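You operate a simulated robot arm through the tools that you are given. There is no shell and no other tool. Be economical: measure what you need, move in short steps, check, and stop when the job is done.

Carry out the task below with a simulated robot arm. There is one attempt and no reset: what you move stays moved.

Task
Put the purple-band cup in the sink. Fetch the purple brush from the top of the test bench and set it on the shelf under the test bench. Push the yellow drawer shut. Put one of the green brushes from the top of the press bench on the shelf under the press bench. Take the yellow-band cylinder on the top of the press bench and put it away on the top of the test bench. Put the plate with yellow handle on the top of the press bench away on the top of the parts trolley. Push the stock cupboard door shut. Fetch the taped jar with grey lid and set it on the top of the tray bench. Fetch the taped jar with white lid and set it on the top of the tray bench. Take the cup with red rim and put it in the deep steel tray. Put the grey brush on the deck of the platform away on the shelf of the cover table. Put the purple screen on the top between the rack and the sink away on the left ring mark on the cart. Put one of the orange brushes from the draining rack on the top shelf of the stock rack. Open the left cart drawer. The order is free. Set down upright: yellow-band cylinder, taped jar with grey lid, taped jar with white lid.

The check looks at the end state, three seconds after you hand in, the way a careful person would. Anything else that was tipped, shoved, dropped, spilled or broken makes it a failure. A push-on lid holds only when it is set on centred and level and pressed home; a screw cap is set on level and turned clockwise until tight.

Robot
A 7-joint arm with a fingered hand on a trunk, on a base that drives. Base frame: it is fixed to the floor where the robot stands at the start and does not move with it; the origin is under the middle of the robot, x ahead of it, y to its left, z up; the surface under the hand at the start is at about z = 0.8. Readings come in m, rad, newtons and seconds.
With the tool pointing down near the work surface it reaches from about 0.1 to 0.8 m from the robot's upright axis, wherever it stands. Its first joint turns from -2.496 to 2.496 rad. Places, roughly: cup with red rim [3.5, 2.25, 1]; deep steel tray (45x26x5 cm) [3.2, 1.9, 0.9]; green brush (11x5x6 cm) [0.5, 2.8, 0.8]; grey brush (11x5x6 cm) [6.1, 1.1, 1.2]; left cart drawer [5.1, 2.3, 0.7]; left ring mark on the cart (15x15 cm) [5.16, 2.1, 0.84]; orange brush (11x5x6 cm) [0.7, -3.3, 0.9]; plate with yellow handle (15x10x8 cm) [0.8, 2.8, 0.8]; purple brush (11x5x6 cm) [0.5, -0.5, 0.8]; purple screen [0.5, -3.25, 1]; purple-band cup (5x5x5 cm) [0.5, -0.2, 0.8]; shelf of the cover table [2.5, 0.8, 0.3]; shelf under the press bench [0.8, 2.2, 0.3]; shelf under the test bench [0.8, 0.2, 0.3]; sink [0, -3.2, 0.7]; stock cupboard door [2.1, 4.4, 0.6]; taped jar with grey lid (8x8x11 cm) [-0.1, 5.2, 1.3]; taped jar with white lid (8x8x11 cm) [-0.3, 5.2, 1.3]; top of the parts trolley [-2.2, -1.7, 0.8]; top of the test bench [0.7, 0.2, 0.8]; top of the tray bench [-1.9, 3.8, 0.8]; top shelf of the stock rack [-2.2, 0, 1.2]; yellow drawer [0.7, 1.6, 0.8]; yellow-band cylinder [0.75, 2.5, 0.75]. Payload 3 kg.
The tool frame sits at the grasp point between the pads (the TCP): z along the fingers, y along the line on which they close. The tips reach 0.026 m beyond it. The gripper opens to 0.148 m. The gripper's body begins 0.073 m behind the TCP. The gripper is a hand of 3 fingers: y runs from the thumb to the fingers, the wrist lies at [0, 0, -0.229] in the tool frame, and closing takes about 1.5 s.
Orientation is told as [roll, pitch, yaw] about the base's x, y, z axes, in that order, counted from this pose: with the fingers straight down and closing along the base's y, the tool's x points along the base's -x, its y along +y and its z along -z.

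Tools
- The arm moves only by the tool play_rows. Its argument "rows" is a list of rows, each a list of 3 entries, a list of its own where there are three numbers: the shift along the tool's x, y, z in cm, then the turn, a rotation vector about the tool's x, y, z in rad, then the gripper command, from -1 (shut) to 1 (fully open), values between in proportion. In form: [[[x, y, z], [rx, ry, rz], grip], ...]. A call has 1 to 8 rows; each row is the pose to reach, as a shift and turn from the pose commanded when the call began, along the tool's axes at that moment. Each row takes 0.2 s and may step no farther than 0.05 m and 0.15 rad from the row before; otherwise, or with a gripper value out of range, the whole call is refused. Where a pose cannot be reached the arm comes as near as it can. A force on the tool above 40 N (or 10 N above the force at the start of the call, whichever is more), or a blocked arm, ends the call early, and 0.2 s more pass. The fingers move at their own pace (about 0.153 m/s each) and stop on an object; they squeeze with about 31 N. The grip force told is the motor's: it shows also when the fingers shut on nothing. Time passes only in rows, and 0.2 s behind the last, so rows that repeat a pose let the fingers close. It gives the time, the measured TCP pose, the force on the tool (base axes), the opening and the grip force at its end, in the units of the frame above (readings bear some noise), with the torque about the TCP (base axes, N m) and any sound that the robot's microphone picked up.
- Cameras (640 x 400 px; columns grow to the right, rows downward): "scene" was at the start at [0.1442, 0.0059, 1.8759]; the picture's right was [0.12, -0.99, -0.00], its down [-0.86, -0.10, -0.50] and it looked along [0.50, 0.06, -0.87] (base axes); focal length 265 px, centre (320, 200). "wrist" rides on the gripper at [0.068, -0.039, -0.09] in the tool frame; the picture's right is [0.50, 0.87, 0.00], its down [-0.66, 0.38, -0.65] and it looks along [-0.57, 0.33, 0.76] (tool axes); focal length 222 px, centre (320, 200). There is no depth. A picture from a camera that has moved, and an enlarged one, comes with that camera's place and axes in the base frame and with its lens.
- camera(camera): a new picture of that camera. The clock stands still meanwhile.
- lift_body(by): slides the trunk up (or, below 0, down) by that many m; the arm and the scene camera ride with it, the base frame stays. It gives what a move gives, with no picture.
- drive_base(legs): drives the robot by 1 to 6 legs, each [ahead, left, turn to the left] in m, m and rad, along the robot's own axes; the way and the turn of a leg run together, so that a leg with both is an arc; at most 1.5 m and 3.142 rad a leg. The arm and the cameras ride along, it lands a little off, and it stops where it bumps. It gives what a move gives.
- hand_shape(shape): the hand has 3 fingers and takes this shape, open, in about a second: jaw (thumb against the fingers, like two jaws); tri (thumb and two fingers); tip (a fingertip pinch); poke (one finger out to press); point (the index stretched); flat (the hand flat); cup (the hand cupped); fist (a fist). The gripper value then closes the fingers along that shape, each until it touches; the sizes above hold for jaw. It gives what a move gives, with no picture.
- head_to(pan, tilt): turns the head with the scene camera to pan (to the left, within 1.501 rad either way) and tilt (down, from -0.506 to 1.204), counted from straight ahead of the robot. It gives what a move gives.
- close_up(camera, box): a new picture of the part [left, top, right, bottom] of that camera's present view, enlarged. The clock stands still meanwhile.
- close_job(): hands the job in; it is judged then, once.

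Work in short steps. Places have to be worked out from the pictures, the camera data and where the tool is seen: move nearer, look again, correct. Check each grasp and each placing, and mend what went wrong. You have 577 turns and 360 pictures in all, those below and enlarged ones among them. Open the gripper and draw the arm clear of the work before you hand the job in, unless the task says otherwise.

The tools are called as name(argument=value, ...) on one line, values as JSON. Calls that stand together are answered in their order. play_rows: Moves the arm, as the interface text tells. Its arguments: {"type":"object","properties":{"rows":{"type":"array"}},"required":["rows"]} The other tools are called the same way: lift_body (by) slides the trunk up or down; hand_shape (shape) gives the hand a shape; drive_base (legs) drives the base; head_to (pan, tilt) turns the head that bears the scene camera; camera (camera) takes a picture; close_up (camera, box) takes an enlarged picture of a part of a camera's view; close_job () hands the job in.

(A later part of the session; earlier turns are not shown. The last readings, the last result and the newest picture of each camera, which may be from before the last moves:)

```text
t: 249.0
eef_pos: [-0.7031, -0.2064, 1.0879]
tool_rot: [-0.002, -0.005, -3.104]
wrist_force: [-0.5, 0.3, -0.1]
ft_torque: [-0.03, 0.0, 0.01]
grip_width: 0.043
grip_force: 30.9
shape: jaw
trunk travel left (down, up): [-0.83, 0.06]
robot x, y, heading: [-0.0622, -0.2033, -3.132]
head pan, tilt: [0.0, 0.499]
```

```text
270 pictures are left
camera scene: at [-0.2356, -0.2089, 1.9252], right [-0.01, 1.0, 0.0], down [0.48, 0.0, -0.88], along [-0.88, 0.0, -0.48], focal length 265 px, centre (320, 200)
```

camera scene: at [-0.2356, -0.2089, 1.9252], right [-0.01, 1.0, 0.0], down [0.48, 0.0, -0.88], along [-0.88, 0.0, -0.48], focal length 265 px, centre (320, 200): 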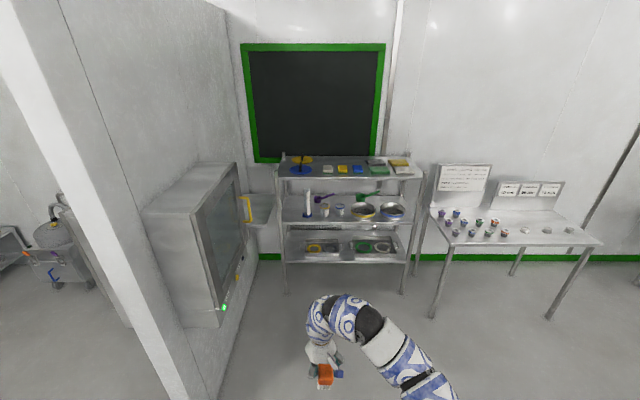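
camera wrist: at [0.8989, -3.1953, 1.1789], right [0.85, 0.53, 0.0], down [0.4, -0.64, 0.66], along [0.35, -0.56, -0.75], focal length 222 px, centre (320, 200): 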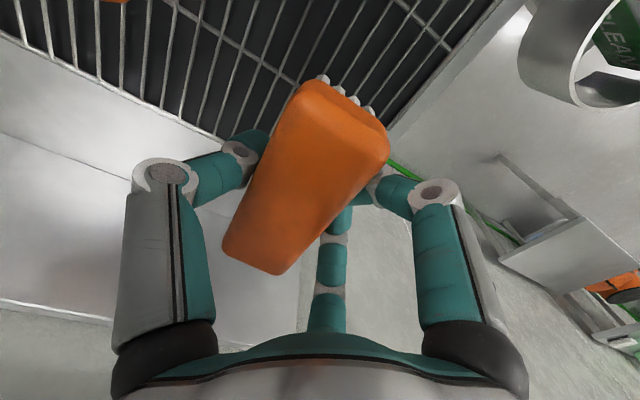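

close_up(camera="scene", box=[260, 140, 440, 230])

```text
3.56 times, centred on (350, 185) of scene
camera zoom: at [-0.2356, -0.2089, 1.9252], right [-0.01, 1.0, 0.0], down [0.48, 0.0, -0.88], along [-0.88, 0.0, -0.48], focal length 944 px, centre (213, 253)
```

zoom: 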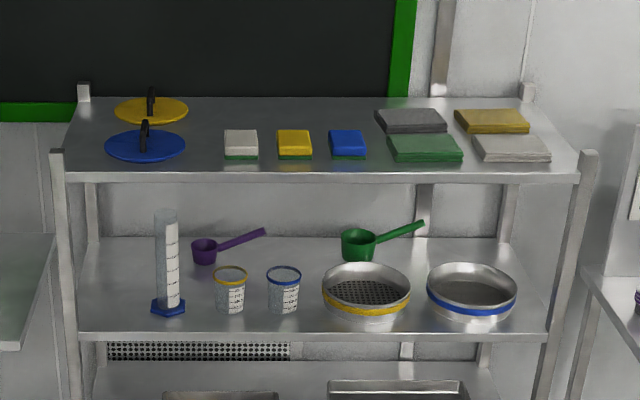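

Free area on the top shelf: the rear strip behind the sponges, about (-2.2,-0.06). I raise the hand and turn it 90° so the brush lies along y.

lift_body(by=0.055)

play_rows(rows=[[[0, 0, -4], [0, 0, 0.14], -1], [[0, 0, -8], [0, 0, 0.28], -1], [[0, 0, -12], [0, 0, 0.42], -1], [[0, 0, -16], [0, 0, 0.56], -1], [[0, 0, -20], [0, 0, 0.7], -1], [[0, 0, -23], [0, 0, 0.84], -1], [[0, 0, -23], [0, 0, 0.98], -1], [[0, 0, -23], [0, 0, 1.12], -1]])

play_rows(rows=[[[0, 0, 0], [0, 0, 0.14], -1], [[0, 0, 0], [0, 0, 0.28], -1], [[0, 0, 0], [0, 0, 0.42], -1]])

```text
t: 249.9
eef_pos: [-0.7049, -0.2074, 1.1428]
tool_rot: [0.001, -0.006, -3.104]
wrist_force: [-0.2, 0.2, -1.4]
ft_torque: [0.01, 0.0, -0.03]
grip_width: 0.0431
grip_force: 31.4
shape: jaw
trunk travel left (down, up): [-0.885, 0.005]
robot x, y, heading: [-0.0625, -0.2024, -3.135]
head pan, tilt: [0.0, 0.499]
```

```text
t: 251.7
eef_pos: [-0.5604, -0.1991, 1.3167]
tool_rot: [0.079, 0.073, 2.035]
wrist_force: [0.3, 0.7, -0.9]
ft_torque: [-0.09, 0.05, 0.02]
grip_width: 0.0419
grip_force: 31.2
shape: jaw
out of reach, approached as far as the arm can: row 1, 2, 3, 4, 5, 6, 7, 8
trunk travel left (down, up): [-0.885, 0.005]
robot x, y, heading: [-0.0613, -0.2052, -3.137]
head pan, tilt: [0.0, 0.499]
```

```text
t: 252.5
eef_pos: [-0.5602, -0.2017, 1.318]
tool_rot: [0.043, 0.096, 1.616]
wrist_force: [-0.2, 0.3, -1.3]
ft_torque: [-0.01, 0.01, 0.0]
grip_width: 0.0422
grip_force: 30.9
shape: jaw
trunk travel left (down, up): [-0.885, 0.005]
robot x, y, heading: [-0.0628, -0.2063, -3.136]
head pan, tilt: [0.0, 0.499]
```

The hand turned but drew in. I test moving it forward again at this height, with corrections to the tilt.

play_rows(rows=[[[0, 4, 0], [0.04, -0.09, 0], -1], [[0, 8, 0], [0.04, -0.09, 0], -1], [[0, 12, 0], [0.04, -0.09, 0], -1]])

head_to(pan=-0.2, tilt=0.7)

camera(camera="scene")

```text
t: 253.3
eef_pos: [-0.5755, -0.1883, 1.2858]
tool_rot: [0.042, 0.077, 1.614]
wrist_force: [0.4, -0.1, -0.7]
ft_torque: [0.01, 0.02, 0.02]
grip_width: 0.0423
grip_force: 30.3
shape: jaw
out of reach, approached as far as the arm can: row 1, 2, 3
trunk travel left (down, up): [-0.885, 0.005]
robot x, y, heading: [-0.0619, -0.2033, -3.131]
head pan, tilt: [0.0, 0.499]
```

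```text
t: 254.1
eef_pos: [-0.5749, -0.1869, 1.2857]
tool_rot: [0.041, 0.077, 1.615]
wrist_force: [0.1, -0.1, -1.6]
ft_torque: [0.0, 0.04, 0.0]
grip_width: 0.0422
grip_force: 30.9
shape: jaw
trunk travel left (down, up): [-0.885, 0.005]
robot x, y, heading: [-0.062, -0.2072, -3.133]
head pan, tilt: [-0.201, 0.7]
```

```text
268 pictures are left
camera scene: at [-0.228, -0.192, 1.9625], right [0.19, 0.98, 0.0], down [0.63, -0.12, -0.77], along [-0.75, 0.15, -0.64], focal length 265 px, centre (320, 200)
```

scene: 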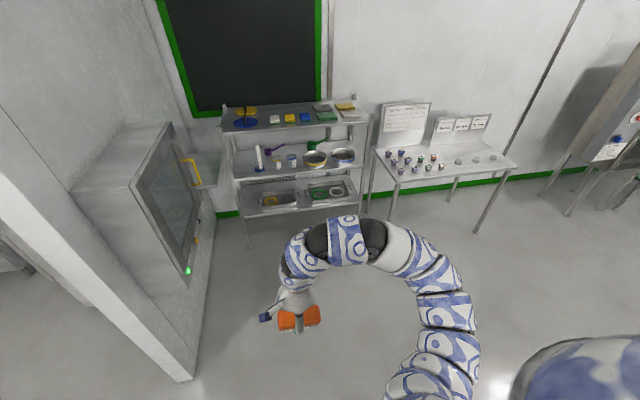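

The hand can't hang straight down that high and far. I lower a little and tilt the fingers forward (about the brush's long axis) instead.

play_rows(rows=[[[0, 0, 3], [-0.14, 0, 0], -1], [[0, 2, 5], [-0.28, 0, 0], -1], [[0, 4, 5], [-0.42, 0, 0], -1], [[0, 6, 5], [-0.56, 0, 0], -1], [[0, 8, 5], [-0.7, 0, 0], -1], [[0, 10, 5], [-0.8, 0, 0], -1]])

camera(camera="scene")

```text
t: 255.4
eef_pos: [-0.7461, -0.2632, 1.3426]
tool_rot: [0.704, 0.094, 1.625]
wrist_force: [-0.6, 0.5, -0.5]
ft_torque: [-0.09, -0.05, 0.08]
grip_width: 0.042
grip_force: 30.6
shape: jaw
out of reach, approached as far as the arm can: row 1, 2, 3, 4, 5, 6
trunk travel left (down, up): [-0.885, 0.005]
robot x, y, heading: [-0.0619, -0.2058, -3.129]
head pan, tilt: [-0.201, 0.7]
```

```text
267 pictures are left
camera scene: at [-0.2282, -0.1841, 1.9623], right [0.19, 0.98, 0.0], down [0.63, -0.13, -0.76], along [-0.75, 0.14, -0.65], focal length 265 px, centre (320, 200)
```

scene: 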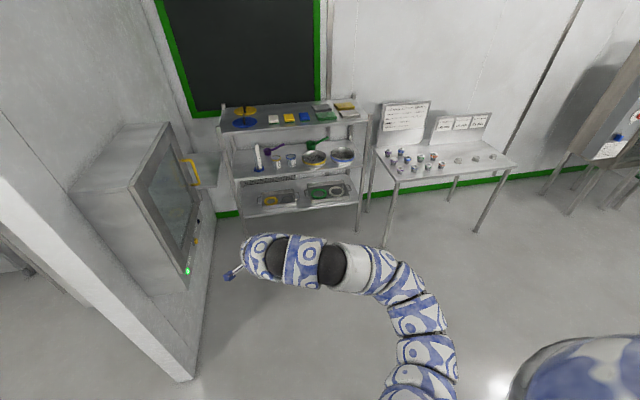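

Reach at height works with the tilted hand. Drive toward the rack with the brush lined up on the free rear strip.

drive_base(legs=[[0.5, -0.2, 0], [0.65, 0, 0]])

camera(camera="scene")

camera(camera="wrist")

```text
t: 261.8
eef_pos: [-1.8911, -0.0789, 1.3433]
tool_rot: [0.706, 0.092, 1.626]
wrist_force: [-0.5, -0.2, -0.3]
ft_torque: [0.01, 0.0, 0.0]
grip_width: 0.0417
grip_force: 31.1
shape: jaw
trunk travel left (down, up): [-0.885, 0.005]
robot x, y, heading: [-1.209, -0.0149, -3.135]
head pan, tilt: [-0.201, 0.7]
```

```text
266 pictures are left
camera scene: at [-1.3735, -0.0008, 1.9624], right [0.19, 0.98, 0.0], down [0.63, -0.12, -0.76], along [-0.75, 0.15, -0.64], focal length 265 px, centre (320, 200)
```

scene: 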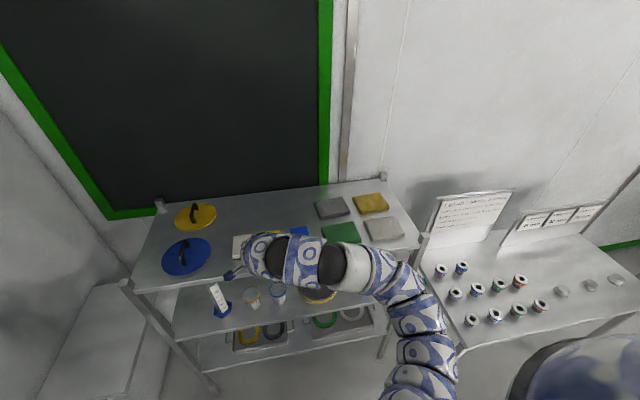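

```text
265 pictures are left
camera wrist: at [-1.7998, -0.1372, 1.3922], right [-0.63, -0.48, 0.6], down [0.1, 0.73, 0.68], along [-0.77, 0.49, -0.41], focal length 222 px, centre (320, 200)
```

wrist: 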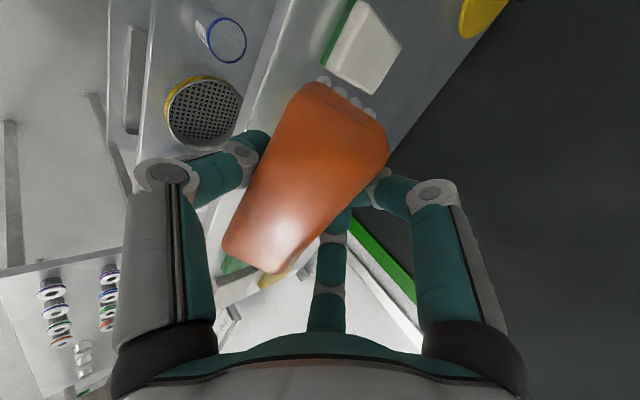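

Drive 0.3 m closer; the brush passes above the sponges.

drive_base(legs=[[0.3, -0.03, 0]])

camera(camera="scene")

camera(camera="wrist")

```text
t: 263.8
eef_pos: [-2.1939, -0.0482, 1.342]
tool_rot: [0.704, 0.091, 1.625]
wrist_force: [-0.2, 0.7, -1.6]
ft_torque: [-0.02, 0.0, 0.0]
grip_width: 0.0417
grip_force: 31.0
shape: jaw
trunk travel left (down, up): [-0.885, 0.005]
robot x, y, heading: [-1.5089, 0.0111, -3.134]
head pan, tilt: [-0.201, 0.7]
```

```text
264 pictures are left
camera scene: at [-1.6762, 0.0282, 1.9623], right [0.19, 0.98, 0.0], down [0.63, -0.13, -0.76], along [-0.75, 0.15, -0.64], focal length 265 px, centre (320, 200)
```

scene: 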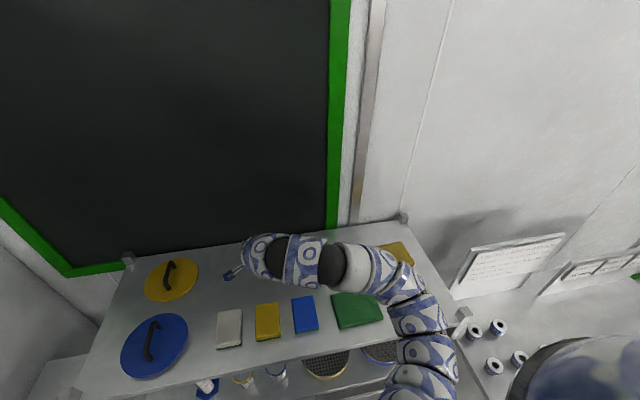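

```text
263 pictures are left
camera wrist: at [-2.1026, -0.1075, 1.392], right [-0.64, -0.48, 0.6], down [0.1, 0.73, 0.68], along [-0.77, 0.49, -0.42], focal length 222 px, centre (320, 200)
```

wrist: 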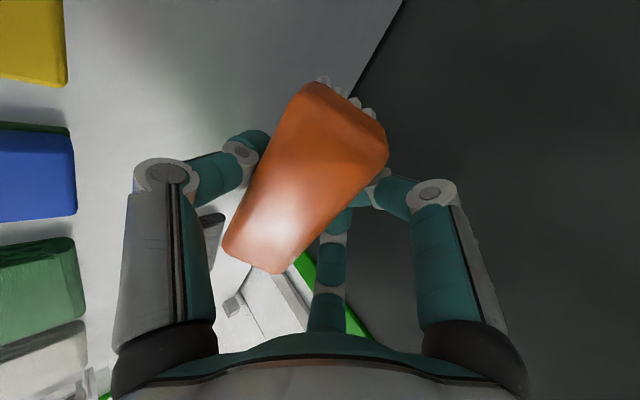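

I shift 3 cm off the wall and lower with the trunk.

drive_base(legs=[[-0.03, 0, 0]])

lift_body(by=-0.075)

camera(camera="wrist")

camera(camera="scene")

```text
t: 264.6
eef_pos: [-2.1609, -0.0478, 1.3421]
tool_rot: [0.708, 0.091, 1.624]
wrist_force: [0.8, -1.0, -0.6]
ft_torque: [0.02, -0.03, 0.01]
grip_width: 0.042
grip_force: 31.3
shape: jaw
trunk travel left (down, up): [-0.885, 0.005]
robot x, y, heading: [-1.4801, 0.0141, -3.141]
head pan, tilt: [-0.201, 0.7]
```

```text
t: 265.8
eef_pos: [-2.1636, -0.0489, 1.2671]
tool_rot: [0.704, 0.09, 1.625]
wrist_force: [-0.5, -0.5, -0.4]
ft_torque: [-0.03, 0.01, 0.01]
grip_width: 0.0417
grip_force: 31.4
shape: jaw
trunk travel left (down, up): [-0.81, 0.08]
robot x, y, heading: [-1.4812, 0.0143, -3.137]
head pan, tilt: [-0.201, 0.7]
```

```text
262 pictures are left
camera wrist: at [-2.0719, -0.1074, 1.3175], right [-0.63, -0.48, 0.6], down [0.1, 0.73, 0.68], along [-0.77, 0.49, -0.41], focal length 222 px, centre (320, 200)
```

wrist: 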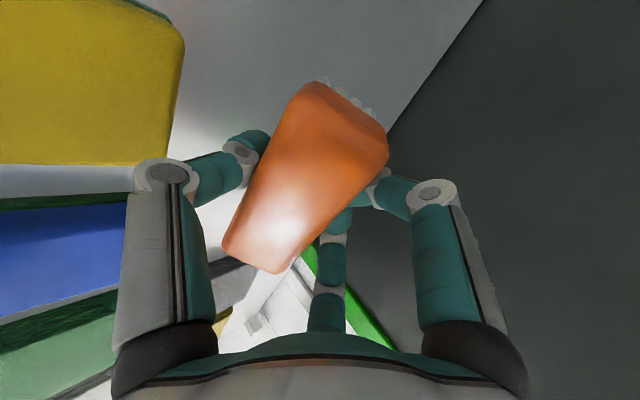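

```text
261 pictures are left
camera scene: at [-1.6452, 0.0281, 1.8875], right [0.19, 0.98, 0.0], down [0.63, -0.13, -0.76], along [-0.75, 0.15, -0.64], focal length 265 px, centre (320, 200)
```

scene: 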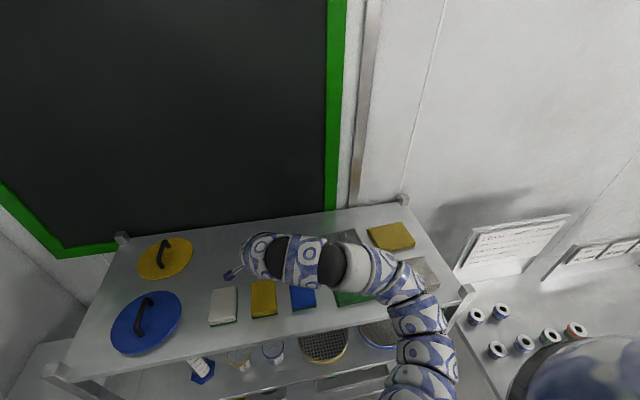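

The near knuckle would touch the sponges; I reduce the tilt and shift 2.5 cm deeper.

play_rows(rows=[[[0, 1, 0.8], [0.1, 0, 0], -1], [[0, 1.9, 1.6], [0.2, 0, 0], -1], [[0, 1.9, 1.6], [0.3, 0, 0], -1], [[0, 1.9, 1.6], [0.4, 0, 0], -1]])

camera(camera="wrist")

camera(camera="scene")

```text
t: 266.8
eef_pos: [-2.1858, -0.0471, 1.2525]
tool_rot: [0.312, 0.101, 1.628]
wrist_force: [0.6, 0.7, -0.8]
ft_torque: [-0.03, 0.02, 0.01]
grip_width: 0.0419
grip_force: 31.1
shape: jaw
out of reach, approached as far as the arm can: row 4
trunk travel left (down, up): [-0.81, 0.08]
robot x, y, heading: [-1.4788, 0.0167, -3.136]
head pan, tilt: [-0.201, 0.7]
```

```text
260 pictures are left
camera wrist: at [-2.1185, -0.1034, 1.3348], right [-0.8, -0.52, 0.31], down [-0.2, 0.72, 0.67], along [-0.57, 0.47, -0.67], focal length 222 px, centre (320, 200)
```

wrist: 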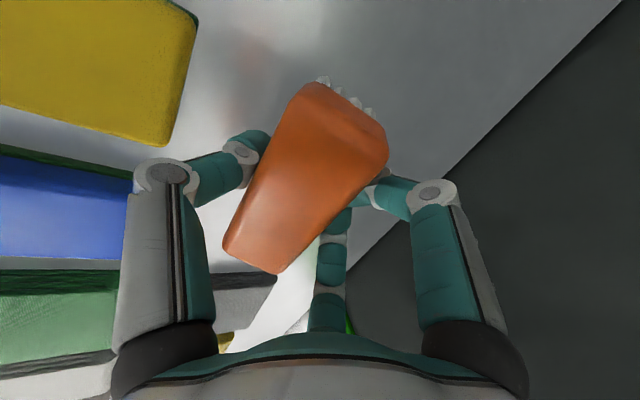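

```text
259 pictures are left
camera scene: at [-1.6455, 0.0288, 1.8874], right [0.19, 0.98, 0.0], down [0.63, -0.13, -0.76], along [-0.75, 0.15, -0.64], focal length 265 px, centre (320, 200)
```

scene: 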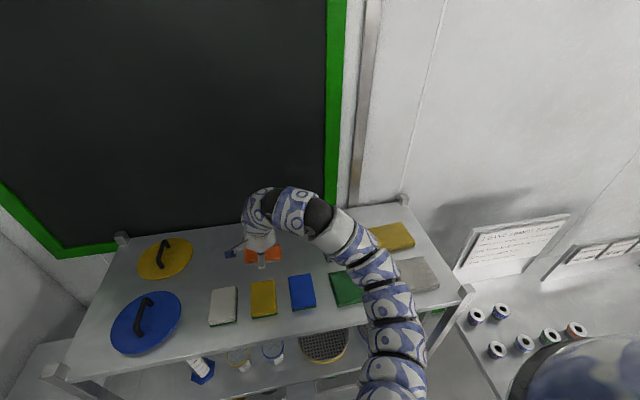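

play_rows(rows=[[[0, -0.2, 0.6], [0.05, -0.05, 0], -1], [[0, -0.4, 1.2], [0.05, -0.1, 0], -1], [[0, -0.6, 1.8], [0.05, -0.1, 0], -1], [[0, -0.8, 2.4], [0.05, -0.1, 0], -1], [[0, -1.0, 3.0], [0.05, -0.1, 0], -1]])

```text
t: 268.0
eef_pos: [-2.1859, -0.0487, 1.2541]
tool_rot: [0.311, 0.102, 1.629]
wrist_force: [-0.3, 0.3, -0.7]
ft_torque: [0.0, 0.05, -0.02]
grip_width: 0.0417
grip_force: 30.8
shape: jaw
out of reach, approached as far as the arm can: row 1, 2, 3, 4, 5
trunk travel left (down, up): [-0.81, 0.08]
robot x, y, heading: [-1.4802, 0.0122, -3.139]
head pan, tilt: [-0.201, 0.7]
```

The arm can't go lower here; use the trunk in small steps.

lift_body(by=-0.02)

lift_body(by=-0.01)

camera(camera="wrist")

```text
t: 268.6
eef_pos: [-2.1869, -0.0468, 1.2336]
tool_rot: [0.312, 0.103, 1.628]
wrist_force: [-0.2, -0.4, -1.2]
ft_torque: [0.0, 0.03, 0.0]
grip_width: 0.0419
grip_force: 31.3
shape: jaw
trunk travel left (down, up): [-0.79, 0.1]
robot x, y, heading: [-1.4784, 0.0129, -3.138]
head pan, tilt: [-0.201, 0.7]
```

```text
t: 269.2
eef_pos: [-2.1867, -0.0491, 1.2249]
tool_rot: [0.313, 0.101, 1.627]
wrist_force: [-1.0, 0.2, 3.3]
ft_torque: [0.15, -0.01, 0.01]
grip_width: 0.0418
grip_force: 31.4
shape: jaw
trunk travel left (down, up): [-0.78, 0.11]
robot x, y, heading: [-1.4786, 0.0166, -3.138]
head pan, tilt: [-0.201, 0.7]
```

```text
258 pictures are left
camera wrist: at [-2.1182, -0.1039, 1.305], right [-0.8, -0.52, 0.32], down [-0.2, 0.72, 0.67], along [-0.57, 0.47, -0.67], focal length 222 px, centre (320, 200)
```

wrist: 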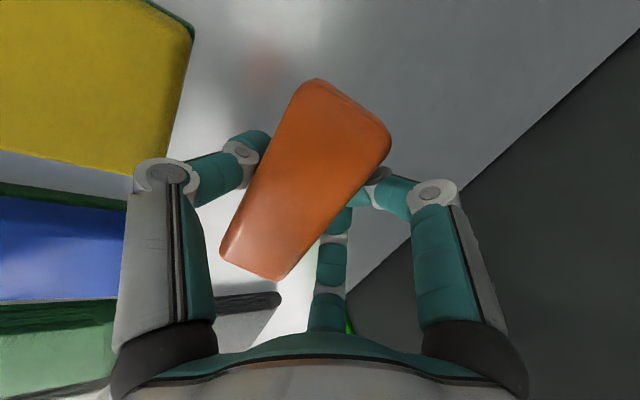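

Contact with the shelf. Open slightly to release, then raise with the trunk.

play_rows(rows=[[[0, 0, 0], [0, 0, 0], -0.35], [[0, 0, 0], [0, 0, 0], -0.15], [[0, 0, 0], [0, 0, 0], -0.15]])

lift_body(by=0.1)

camera(camera="wrist")

```text
t: 270.0
eef_pos: [-2.186, -0.0483, 1.2227]
tool_rot: [0.312, 0.101, 1.626]
wrist_force: [-0.1, 0.1, 0.0]
ft_torque: [0.0, 0.02, -0.02]
grip_width: 0.0625
grip_force: 0.1
shape: jaw
trunk travel left (down, up): [-0.78, 0.11]
robot x, y, heading: [-1.4786, 0.0169, -3.13]
head pan, tilt: [-0.201, 0.7]
```

```text
t: 271.3
eef_pos: [-2.1875, -0.0479, 1.3247]
tool_rot: [0.312, 0.101, 1.628]
wrist_force: [-0.4, 0.9, -0.2]
ft_torque: [-0.02, 0.02, 0.0]
grip_width: 0.0629
grip_force: 0.0
shape: jaw
trunk travel left (down, up): [-0.88, 0.01]
robot x, y, heading: [-1.48, 0.0139, -3.137]
head pan, tilt: [-0.201, 0.7]
```

```text
257 pictures are left
camera wrist: at [-2.1184, -0.1038, 1.4048], right [-0.8, -0.52, 0.32], down [-0.2, 0.72, 0.67], along [-0.57, 0.47, -0.67], focal length 222 px, centre (320, 200)
```

wrist: 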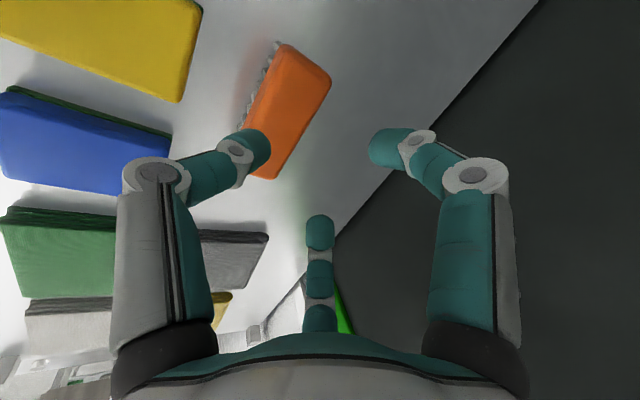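

The orange brush rests on the top shelf. I back off, then restore the hand orientation.

drive_base(legs=[[-0.65, 0, 0]])

play_rows(rows=[[[0, -2, 2], [0.1, -0.1, -0.1], 0], [[0, -4, 4], [0.2, -0.1, -0.2], 0], [[0, -4, 7], [0.3, -0.1, -0.3], 0], [[0, -4, 10], [0.3, -0.1, -0.44], 0], [[0, -4, 13], [0.3, -0.1, -0.58], 0], [[0, -4, 16], [0.3, -0.1, -0.72], 0], [[0, -4, 19], [0.3, -0.1, -0.86], 0], [[0, -4, 22], [0.3, -0.1, -1.0], 0]])

camera(camera="scene")

```text
t: 274.9
eef_pos: [-1.5362, -0.0425, 1.3227]
tool_rot: [0.313, 0.102, 1.623]
wrist_force: [0.1, -0.3, 0.3]
ft_torque: [0.03, -0.02, 0.01]
grip_width: 0.0628
grip_force: 0.0
shape: jaw
trunk travel left (down, up): [-0.88, 0.01]
robot x, y, heading: [-0.8273, 0.0133, 3.147]
head pan, tilt: [-0.201, 0.7]
```

```text
refused: row 1 steps farther than a row can; nothing moved
```

```text
256 pictures are left
camera scene: at [-0.9955, 0.0306, 1.9576], right [0.2, 0.98, 0.0], down [0.63, -0.13, -0.77], along [-0.75, 0.15, -0.64], focal length 265 px, centre (320, 200)
```

scene: 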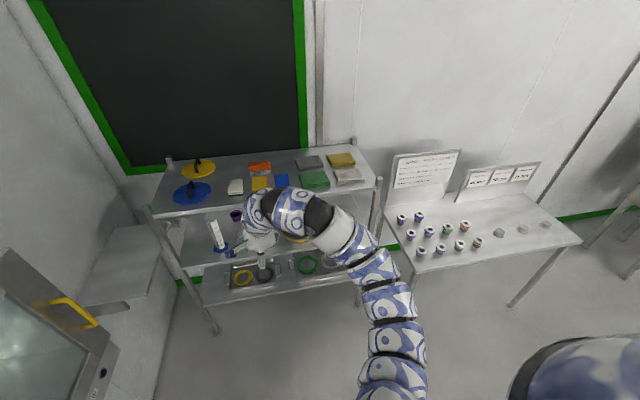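

play_rows(rows=[[[0, -1, 3], [0.12, 0, 0], 0], [[0, -2, 6], [0.22, -0.05, 0], 0], [[0, -3, 9], [0.31, -0.1, 0], 0], [[0, -4, 12], [0.31, -0.1, 0], 0], [[0, -5, 15], [0.31, -0.1, 0], 0], [[0, -6, 18], [0.31, -0.1, 0], 0]])

play_rows(rows=[[[0, 0, 2], [0, 0, -0.14], 0], [[0, 0, 4], [0, 0, -0.28], 0], [[0, 0, 6], [0, 0, -0.42], 0], [[0, 0, 6], [0, 0, -0.56], 0], [[0, 0, 6], [0, 0, -0.7], 0], [[0, 0, 6], [0, 0, -0.84], 0], [[0, 0, 6], [0, 0, -0.98], 0], [[0, 0, 6], [0, 0, -1.12], 0]])

play_rows(rows=[[[0, 0, 0], [0, 0, -0.14], 0], [[0, 0, 0], [0, 0, -0.28], 0], [[0, 0, 0], [0, 0, -0.42], 0]])

camera(camera="scene")

```text
t: 276.4
eef_pos: [-1.5358, -0.062, 1.1349]
tool_rot: [0.001, 0.004, 1.608]
wrist_force: [1.4, 0.3, -1.0]
ft_torque: [0.01, 0.02, 0.01]
grip_width: 0.074
grip_force: 0.0
shape: jaw
out of reach, approached as far as the arm can: row 1, 2, 3, 4
trunk travel left (down, up): [-0.88, 0.01]
robot x, y, heading: [-0.8304, 0.0151, -3.144]
head pan, tilt: [-0.201, 0.7]
```

```text
t: 278.1
eef_pos: [-1.5359, -0.0618, 1.0751]
tool_rot: [0.003, -0.001, 2.728]
wrist_force: [-0.1, 0.0, 0.1]
ft_torque: [-0.03, 0.0, 0.03]
grip_width: 0.0736
grip_force: 0.1
shape: jaw
trunk travel left (down, up): [-0.88, 0.01]
robot x, y, heading: [-0.8316, 0.0162, 3.144]
head pan, tilt: [-0.201, 0.7]
```

```text
t: 278.9
eef_pos: [-1.5355, -0.0615, 1.0752]
tool_rot: [0.004, -0.002, -3.132]
wrist_force: [0.2, 0.2, -0.5]
ft_torque: [0.0, 0.0, -0.01]
grip_width: 0.0738
grip_force: 0.1
shape: jaw
trunk travel left (down, up): [-0.88, 0.01]
robot x, y, heading: [-0.8273, 0.0179, 3.139]
head pan, tilt: [-0.201, 0.7]
```

```text
255 pictures are left
camera scene: at [-0.9964, 0.0306, 1.9575], right [0.2, 0.98, 0.0], down [0.63, -0.13, -0.76], along [-0.75, 0.15, -0.64], focal length 265 px, centre (320, 200)
```

scene: 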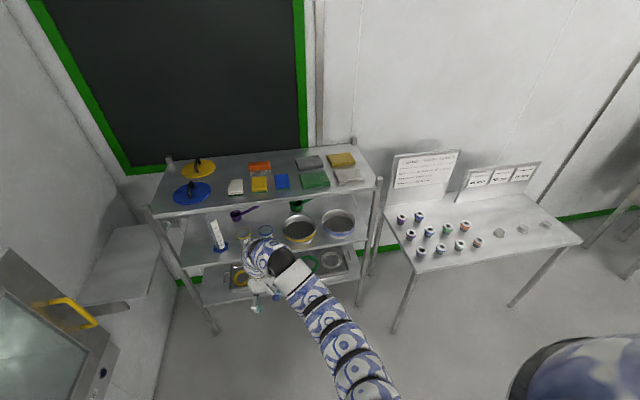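

Arm posture is good. Turn around and drive to the front side of the press bench.

drive_base(legs=[[-0.3, -0.2, 0], [0, 0, -1.571], [0.0, 0.0, -1.571], [0, 1.2, 0]])

head_to(pan=0.4, tilt=0.6)

camera(camera="scene")

```text
t: 294.6
eef_pos: [0.206, 1.4686, 1.0754]
tool_rot: [0.004, -0.002, -0.024]
wrist_force: [1.2, 0.5, -0.5]
ft_torque: [0.01, 0.0, 0.03]
grip_width: 0.0738
grip_force: 0.1
shape: jaw
trunk travel left (down, up): [-0.88, 0.01]
robot x, y, heading: [-0.5011, 1.4164, -0.028]
head pan, tilt: [-0.201, 0.7]
```

```text
t: 295.6
eef_pos: [0.2068, 1.4683, 1.0754]
tool_rot: [0.003, -0.003, -0.024]
wrist_force: [-0.9, -0.7, -0.9]
ft_torque: [-0.01, 0.03, -0.01]
grip_width: 0.0738
grip_force: 0.1
shape: jaw
trunk travel left (down, up): [-0.88, 0.01]
robot x, y, heading: [-0.4994, 1.4151, -0.032]
head pan, tilt: [0.4, 0.6]
```

```text
254 pictures are left
camera scene: at [-0.3395, 1.44, 1.9661], right [0.36, -0.93, 0.0], down [-0.53, -0.2, -0.82], along [0.77, 0.3, -0.57], focal length 265 px, centre (320, 200)
```

scene: 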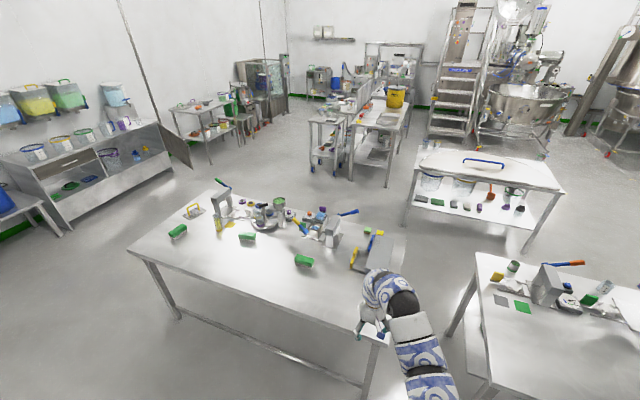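

close_up(camera="scene", box=[150, 170, 310, 270])

close_up(camera="scene", box=[250, 180, 410, 280])

```text
4.00 times, centred on (230, 220) of scene
camera zoom: at [-0.3395, 1.44, 1.9661], right [0.36, -0.93, 0.0], down [-0.53, -0.2, -0.82], along [0.77, 0.3, -0.57], focal length 1062 px, centre (680, 120)
```

zoom: 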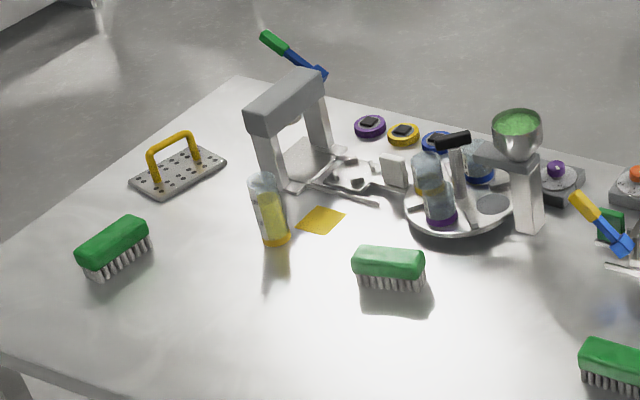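

```text
4.00 times, centred on (330, 230) of scene
camera zoom: at [-0.3395, 1.44, 1.9661], right [0.36, -0.93, 0.0], down [-0.53, -0.2, -0.82], along [0.77, 0.3, -0.57], focal length 1062 px, centre (280, 80)
```

zoom: 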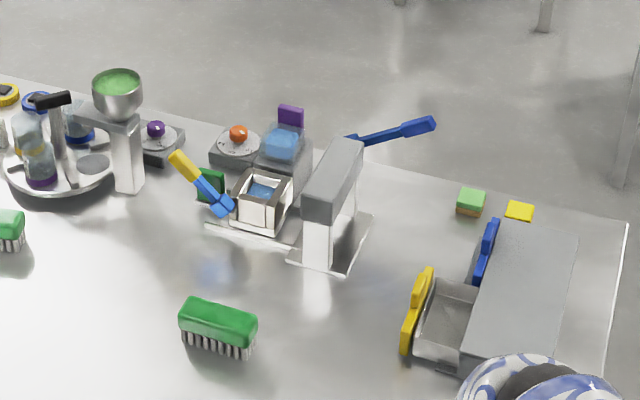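

The yellow drawer front is at about (0.72,1.645), open toward +y; it needs a push toward -y. I retract the hand slightly and drive up.

play_rows(rows=[[[4, 0, 0], [0, 0, 0], 0], [[8, 0, 0], [0, 0, 0], -0.5], [[12, 0, 0], [0, 0, 0], -1], [[16, 0, 0], [0, 0, 0], -1]])

drive_base(legs=[[0.1, 0.42, 0.03], [0.37, 0, 0]])

head_to(pan=0.0, tilt=1.0)

camera(camera="scene")

```text
t: 296.6
eef_pos: [0.0451, 1.4734, 1.0752]
tool_rot: [0.002, -0.001, -0.024]
wrist_force: [-0.4, 1.0, 0.3]
ft_torque: [-0.01, 0.01, 0.01]
grip_width: 0.0
grip_force: 31.0
shape: jaw
trunk travel left (down, up): [-0.88, 0.01]
robot x, y, heading: [-0.4987, 1.4128, -0.033]
head pan, tilt: [0.4, 0.6]
```

```text
t: 301.2
eef_pos: [0.5176, 1.9118, 1.0759]
tool_rot: [0.002, 0.0, 0.007]
wrist_force: [0.9, -0.5, 0.3]
ft_torque: [0.01, 0.0, 0.0]
grip_width: 0.0
grip_force: 31.7
shape: jaw
trunk travel left (down, up): [-0.88, 0.01]
robot x, y, heading: [-0.0236, 1.8299, -0.002]
head pan, tilt: [0.4, 0.6]
```

```text
t: 302.1
eef_pos: [0.5182, 1.9103, 1.0754]
tool_rot: [0.003, -0.001, 0.005]
wrist_force: [-0.6, 0.5, 0.2]
ft_torque: [-0.04, 0.01, 0.0]
grip_width: 0.0002
grip_force: 31.0
shape: jaw
trunk travel left (down, up): [-0.88, 0.01]
robot x, y, heading: [-0.0277, 1.8354, 0.006]
head pan, tilt: [0.0, 1.0]
```

```text
251 pictures are left
camera scene: at [0.1216, 1.8321, 1.9341], right [0.0, -1.0, 0.0], down [-0.84, 0.0, -0.54], along [0.54, 0.0, -0.84], focal length 265 px, centre (320, 200)
```

scene: 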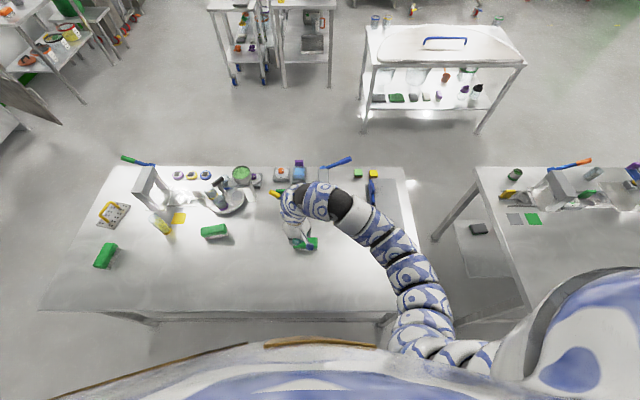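

The free spot for descent is (0.68,1.735), between the drawer front and the press. Move there and look with the wrist camera.

play_rows(rows=[[[-1, -4.5, 0], [0, 0, 0], -1], [[-2, -9, 0], [0, 0, 0], -1], [[-4, -13.5, 0], [0, 0, 0], -1], [[-8, -16, 0], [0, 0, 0], -1], [[-12, -17, 2], [0, 0, 0], -1], [[-16, -17.3, 5], [0, 0, 0], -1]])

camera(camera="wrist")

camera(camera="scene")

```text
t: 303.5
eef_pos: [0.6788, 1.7396, 1.0239]
tool_rot: [0.004, 0.001, 0.006]
wrist_force: [0.6, 0.4, 0.1]
ft_torque: [0.01, -0.01, 0.0]
grip_width: 0.0
grip_force: 31.3
shape: jaw
trunk travel left (down, up): [-0.88, 0.01]
robot x, y, heading: [-0.0251, 1.8346, -0.003]
head pan, tilt: [0.0, 1.0]
```

```text
250 pictures are left
camera wrist: at [0.6115, 1.6996, 1.1157], right [-0.51, 0.86, 0.0], down [0.65, 0.38, 0.66], along [0.56, 0.33, -0.76], focal length 222 px, centre (320, 200)
```

wrist: 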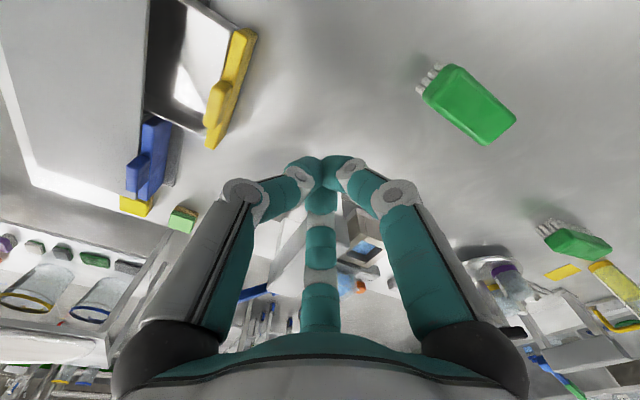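

```text
249 pictures are left
camera scene: at [0.1227, 1.8328, 1.934], right [0.0, -1.0, 0.0], down [-0.84, 0.0, -0.54], along [0.54, 0.0, -0.84], focal length 265 px, centre (320, 200)
```

scene: 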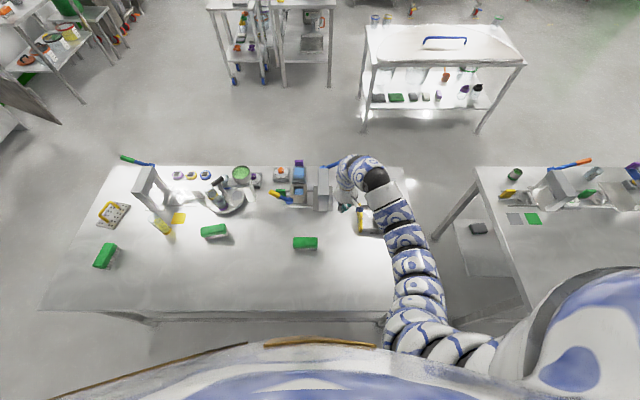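

Clear below. Lower to drawer height.

play_rows(rows=[[[-1, 0, 4], [0, 0, 0], -1], [[-2, 0, 8], [0, 0, 0], -1], [[-2, 0, 12], [0, 0, 0], -1], [[-2, 0, 16], [0, 0, 0], -1], [[-2, 0, 18.3], [0, 0, 0], -1]])

play_rows(rows=[[[0, -3, 0], [0, 0, 0], -1], [[0, -6, 0], [0, 0, 0], -1], [[0, -8, 0], [0, 0, 0], -1], [[0, -10, 0], [0, 0, 0], -1], [[0, -11, 0], [0, 0, 0], -1], [[0, -12, 0], [0, 0, 0], -1], [[0, -13, 0], [0, 0, 0], -1], [[0, -14, 0], [0, 0, 0], -1]])

camera(camera="wrist")

```text
t: 304.7
eef_pos: [0.6985, 1.7433, 0.8413]
tool_rot: [0.003, 0.001, 0.009]
wrist_force: [-0.9, 1.1, -0.2]
ft_torque: [0.01, 0.0, 0.0]
grip_width: 0.0002
grip_force: 31.1
shape: jaw
trunk travel left (down, up): [-0.88, 0.01]
robot x, y, heading: [-0.0277, 1.8328, 0.0]
head pan, tilt: [0.0, 1.0]
```

```text
t: 306.5
eef_pos: [0.7015, 1.6174, 0.8453]
tool_rot: [0.017, -0.007, 0.015]
wrist_force: [-5.2, 16.2, 13.4]
ft_torque: [-0.6, -0.14, -0.16]
grip_width: 0.0
grip_force: 30.8
shape: jaw
trunk travel left (down, up): [-0.88, 0.01]
robot x, y, heading: [-0.0243, 1.8333, 0.002]
head pan, tilt: [0.0, 1.0]
stopped in row 8: the force on the tool passed its limit at 45 N (the readings are from after the stop); the commanded pose is now the measured one
```

```text
248 pictures are left
camera wrist: at [0.6344, 1.5754, 0.9343], right [-0.51, 0.86, 0.01], down [0.65, 0.38, 0.66], along [0.57, 0.35, -0.75], focal length 222 px, centre (320, 200)
```

wrist: 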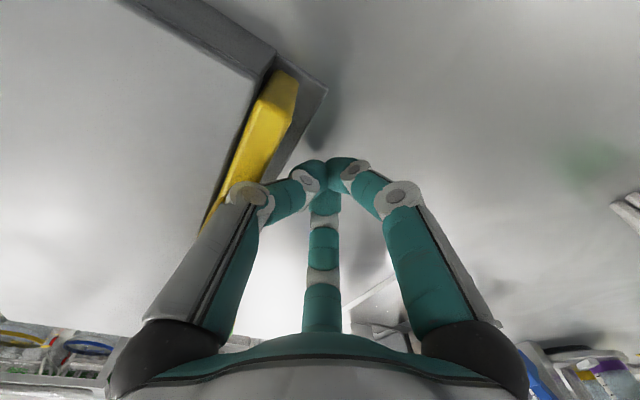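

Force rose sharply: likely shut. Back off and check.

play_rows(rows=[[[0, 3, 0], [0, 0, 0], -1], [[0, 7, 0], [0, 0, 0], -1], [[0, 10, 0], [0, 0, 0], -1], [[0, 10, -4], [0, 0, 0], -1], [[0, 10, -8], [0, 0, 0], -1], [[0, 10, -12], [0, 0, 0], -1], [[0, 10, -16], [0, 0, 0], -1], [[0, 10, -20], [0, 0, 0], -1]])

camera(camera="wrist")

```text
t: 308.3
eef_pos: [0.7011, 1.708, 1.0456]
tool_rot: [0.015, -0.003, 0.011]
wrist_force: [0.1, 0.2, 0.2]
ft_torque: [-0.01, 0.0, -0.02]
grip_width: 0.0001
grip_force: 30.7
shape: jaw
trunk travel left (down, up): [-0.88, 0.01]
robot x, y, heading: [-0.026, 1.837, 0.002]
head pan, tilt: [0.0, 1.0]
```

```text
247 pictures are left
camera wrist: at [0.6319, 1.6676, 1.1357], right [-0.51, 0.86, 0.01], down [0.65, 0.38, 0.66], along [0.56, 0.34, -0.75], focal length 222 px, centre (320, 200)
```

wrist: 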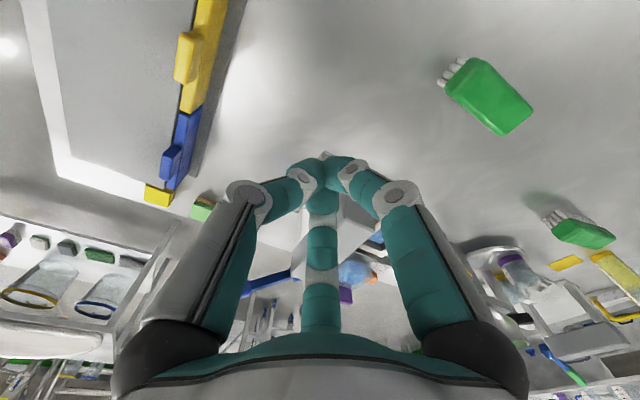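

Yellow drawer is flush with the blue one: shut. Retract, and drive left toward the cylinder.

play_rows(rows=[[[4, 0, -1], [0, 0, 0], -1], [[8, 0, -2], [0, 0, 0], -1], [[12, 0, -3], [0, 0, 0], -1], [[16, 0, -4], [0, 0, 0], -1], [[20, 0, -5], [0, 0, 0], -1]])

drive_base(legs=[[0, 0.65, 0]])

head_to(pan=0.15, tilt=0.95)

camera(camera="scene")

close_up(camera="scene", box=[200, 120, 360, 220])

```text
t: 309.5
eef_pos: [0.4972, 1.7063, 1.0931]
tool_rot: [0.012, -0.003, 0.012]
wrist_force: [-0.6, -0.4, -0.5]
ft_torque: [0.02, -0.01, 0.0]
grip_width: 0.0
grip_force: 30.6
shape: jaw
trunk travel left (down, up): [-0.88, 0.01]
robot x, y, heading: [-0.0275, 1.8331, 0.007]
head pan, tilt: [0.0, 1.0]
```

```text
t: 313.1
eef_pos: [0.4981, 2.3547, 1.0937]
tool_rot: [0.013, -0.003, 0.005]
wrist_force: [-0.7, 0.7, 0.8]
ft_torque: [0.01, 0.0, -0.01]
grip_width: 0.0001
grip_force: 30.7
shape: jaw
trunk travel left (down, up): [-0.88, 0.01]
robot x, y, heading: [-0.0256, 2.4849, 0.001]
head pan, tilt: [0.0, 1.0]
```

```text
t: 313.8
eef_pos: [0.4983, 2.3552, 1.0931]
tool_rot: [0.012, -0.003, 0.006]
wrist_force: [-0.3, 0.1, -0.3]
ft_torque: [-0.01, -0.01, -0.02]
grip_width: 0.0
grip_force: 31.4
shape: jaw
trunk travel left (down, up): [-0.88, 0.01]
robot x, y, heading: [-0.0245, 2.482, 0.0]
head pan, tilt: [0.15, 0.949]
```

```text
246 pictures are left
camera scene: at [0.1242, 2.4941, 1.9377], right [0.14, -0.99, 0.0], down [-0.8, -0.12, -0.58], along [0.58, 0.08, -0.81], focal length 265 px, centre (320, 200)
```

scene: 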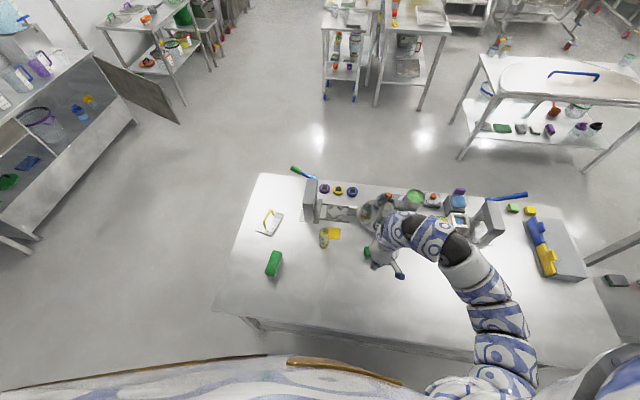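

```text
4.00 times, centred on (280, 170) of scene
camera zoom: at [0.1242, 2.4941, 1.9377], right [0.14, -0.99, 0.0], down [-0.8, -0.12, -0.58], along [0.58, 0.08, -0.81], focal length 1062 px, centre (480, 320)
```

zoom: 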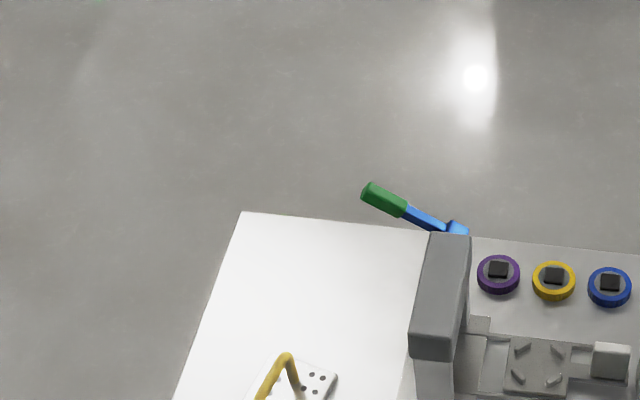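

close_up(camera="scene", box=[240, 180, 400, 280])

```text
4.00 times, centred on (320, 230) of scene
camera zoom: at [0.1242, 2.4941, 1.9377], right [0.14, -0.99, 0.0], down [-0.8, -0.12, -0.58], along [0.58, 0.08, -0.81], focal length 1062 px, centre (320, 80)
```

zoom: 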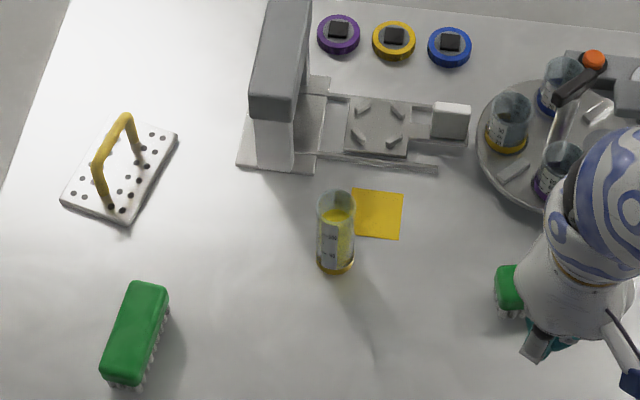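

The tall yellow-band cylinder stands at about (0.69,2.55), ~15 cm high. Bring the hand above it with a moderate opening.

play_rows(rows=[[[-3, 3.5, -1], [0, 0, 0], 0.2], [[-6, 7, -2], [0, 0, 0], 0.2], [[-9, 10.5, -2], [0, 0, 0], 0.2], [[-12, 14, -2], [0, 0, 0], 0.2], [[-16, 16.5, -2], [0, 0, 0], 0.2], [[-19, 19.5, -2], [0.01, 0, 0], 0.2]])

camera(camera="wrist")

camera(camera="scene")

```text
t: 315.2
eef_pos: [0.6884, 2.5515, 1.1157]
tool_rot: [0.0, 0.0, 0.006]
wrist_force: [-0.4, 0.0, 0.3]
ft_torque: [0.01, 0.07, 0.0]
grip_width: 0.0889
grip_force: 0.0
shape: jaw
trunk travel left (down, up): [-0.88, 0.01]
robot x, y, heading: [-0.0221, 2.4846, -0.005]
head pan, tilt: [0.15, 0.949]
```

```text
243 pictures are left
camera wrist: at [0.6196, 2.5118, 1.2065], right [-0.51, 0.86, 0.0], down [0.65, 0.38, 0.66], along [0.57, 0.33, -0.76], focal length 222 px, centre (320, 200)
```

wrist: 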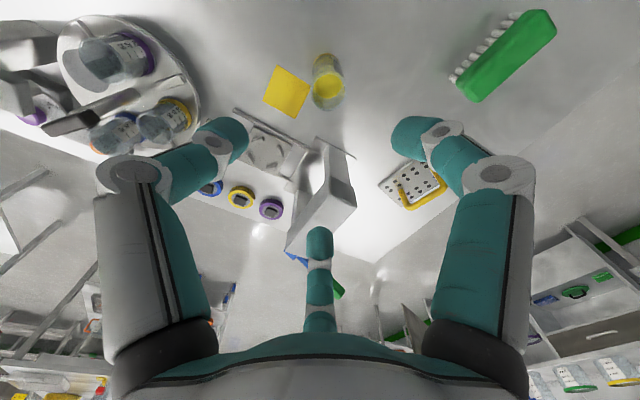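

```text
242 pictures are left
camera scene: at [0.1245, 2.4961, 1.9377], right [0.14, -0.99, 0.0], down [-0.8, -0.12, -0.58], along [0.58, 0.08, -0.81], focal length 265 px, centre (320, 200)
```

scene: 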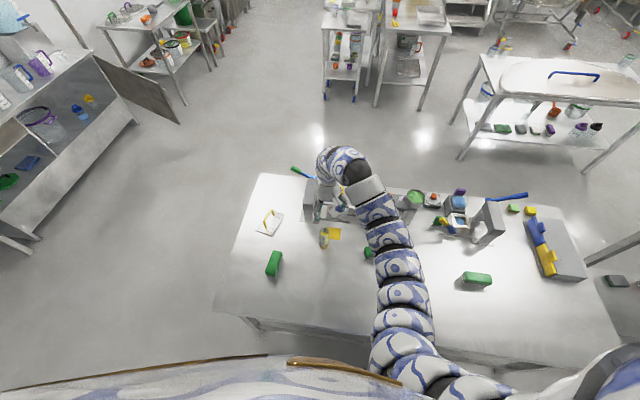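

Cylinder axis refined to (0.675,2.553). Adjust and lower to grip near its top.

play_rows(rows=[[[1.3, 0.2, 3], [0, 0, 0], 0.1], [[1.3, 0.2, 7], [0, 0, 0], 0.1], [[1.3, 0.2, 11], [0, 0, 0], 0.1], [[1.3, 0.2, 14], [0, 0, 0], 0.1]])

camera(camera="wrist")

```text
t: 316.2
eef_pos: [0.6753, 2.5517, 0.9755]
tool_rot: [0.002, -0.003, 0.005]
wrist_force: [-0.9, -0.5, -0.1]
ft_torque: [0.0, 0.0, 0.02]
grip_width: 0.0817
grip_force: 0.0
shape: jaw
trunk travel left (down, up): [-0.88, 0.01]
robot x, y, heading: [-0.0259, 2.4856, -0.008]
head pan, tilt: [0.15, 0.949]
```

```text
241 pictures are left
camera wrist: at [0.607, 2.5115, 1.0658], right [-0.5, 0.86, 0.0], down [0.65, 0.38, 0.66], along [0.57, 0.33, -0.75], focal length 222 px, centre (320, 200)
```

wrist: 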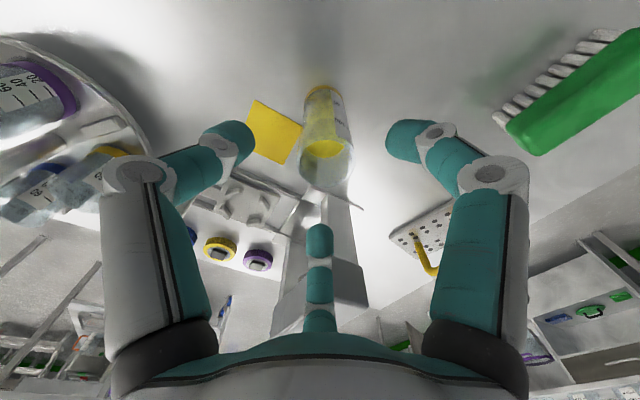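

play_rows(rows=[[[0.5, 0, 2], [0, 0, 0], 0.1], [[0.7, 0, 4], [0, 0, 0], 0.1], [[0.7, 0, 4], [0, 0, 0], -0.5], [[0.7, 0, 4], [0, 0, 0], -1], [[0.7, 0, 4], [0, 0, 0], -1], [[0.7, 0, 4], [0, 0, 0], -1]])

camera(camera="wrist")

```text
t: 317.6
eef_pos: [0.6681, 2.5509, 0.9364]
tool_rot: [0.003, -0.003, 0.004]
wrist_force: [-0.5, -0.2, -0.4]
ft_torque: [0.0, 0.01, 0.03]
grip_width: 0.0325
grip_force: 30.9
shape: jaw
trunk travel left (down, up): [-0.88, 0.01]
robot x, y, heading: [-0.0253, 2.4884, -0.01]
head pan, tilt: [0.15, 0.949]
```

```text
240 pictures are left
camera wrist: at [0.6002, 2.5114, 1.0263], right [-0.5, 0.86, 0.0], down [0.65, 0.38, 0.66], along [0.57, 0.33, -0.75], focal length 222 px, centre (320, 200)
```

wrist: 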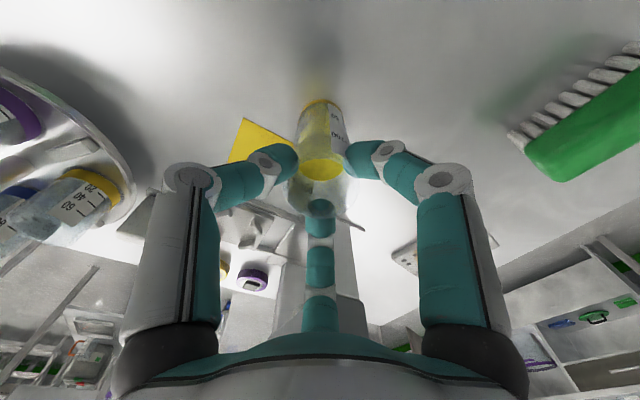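

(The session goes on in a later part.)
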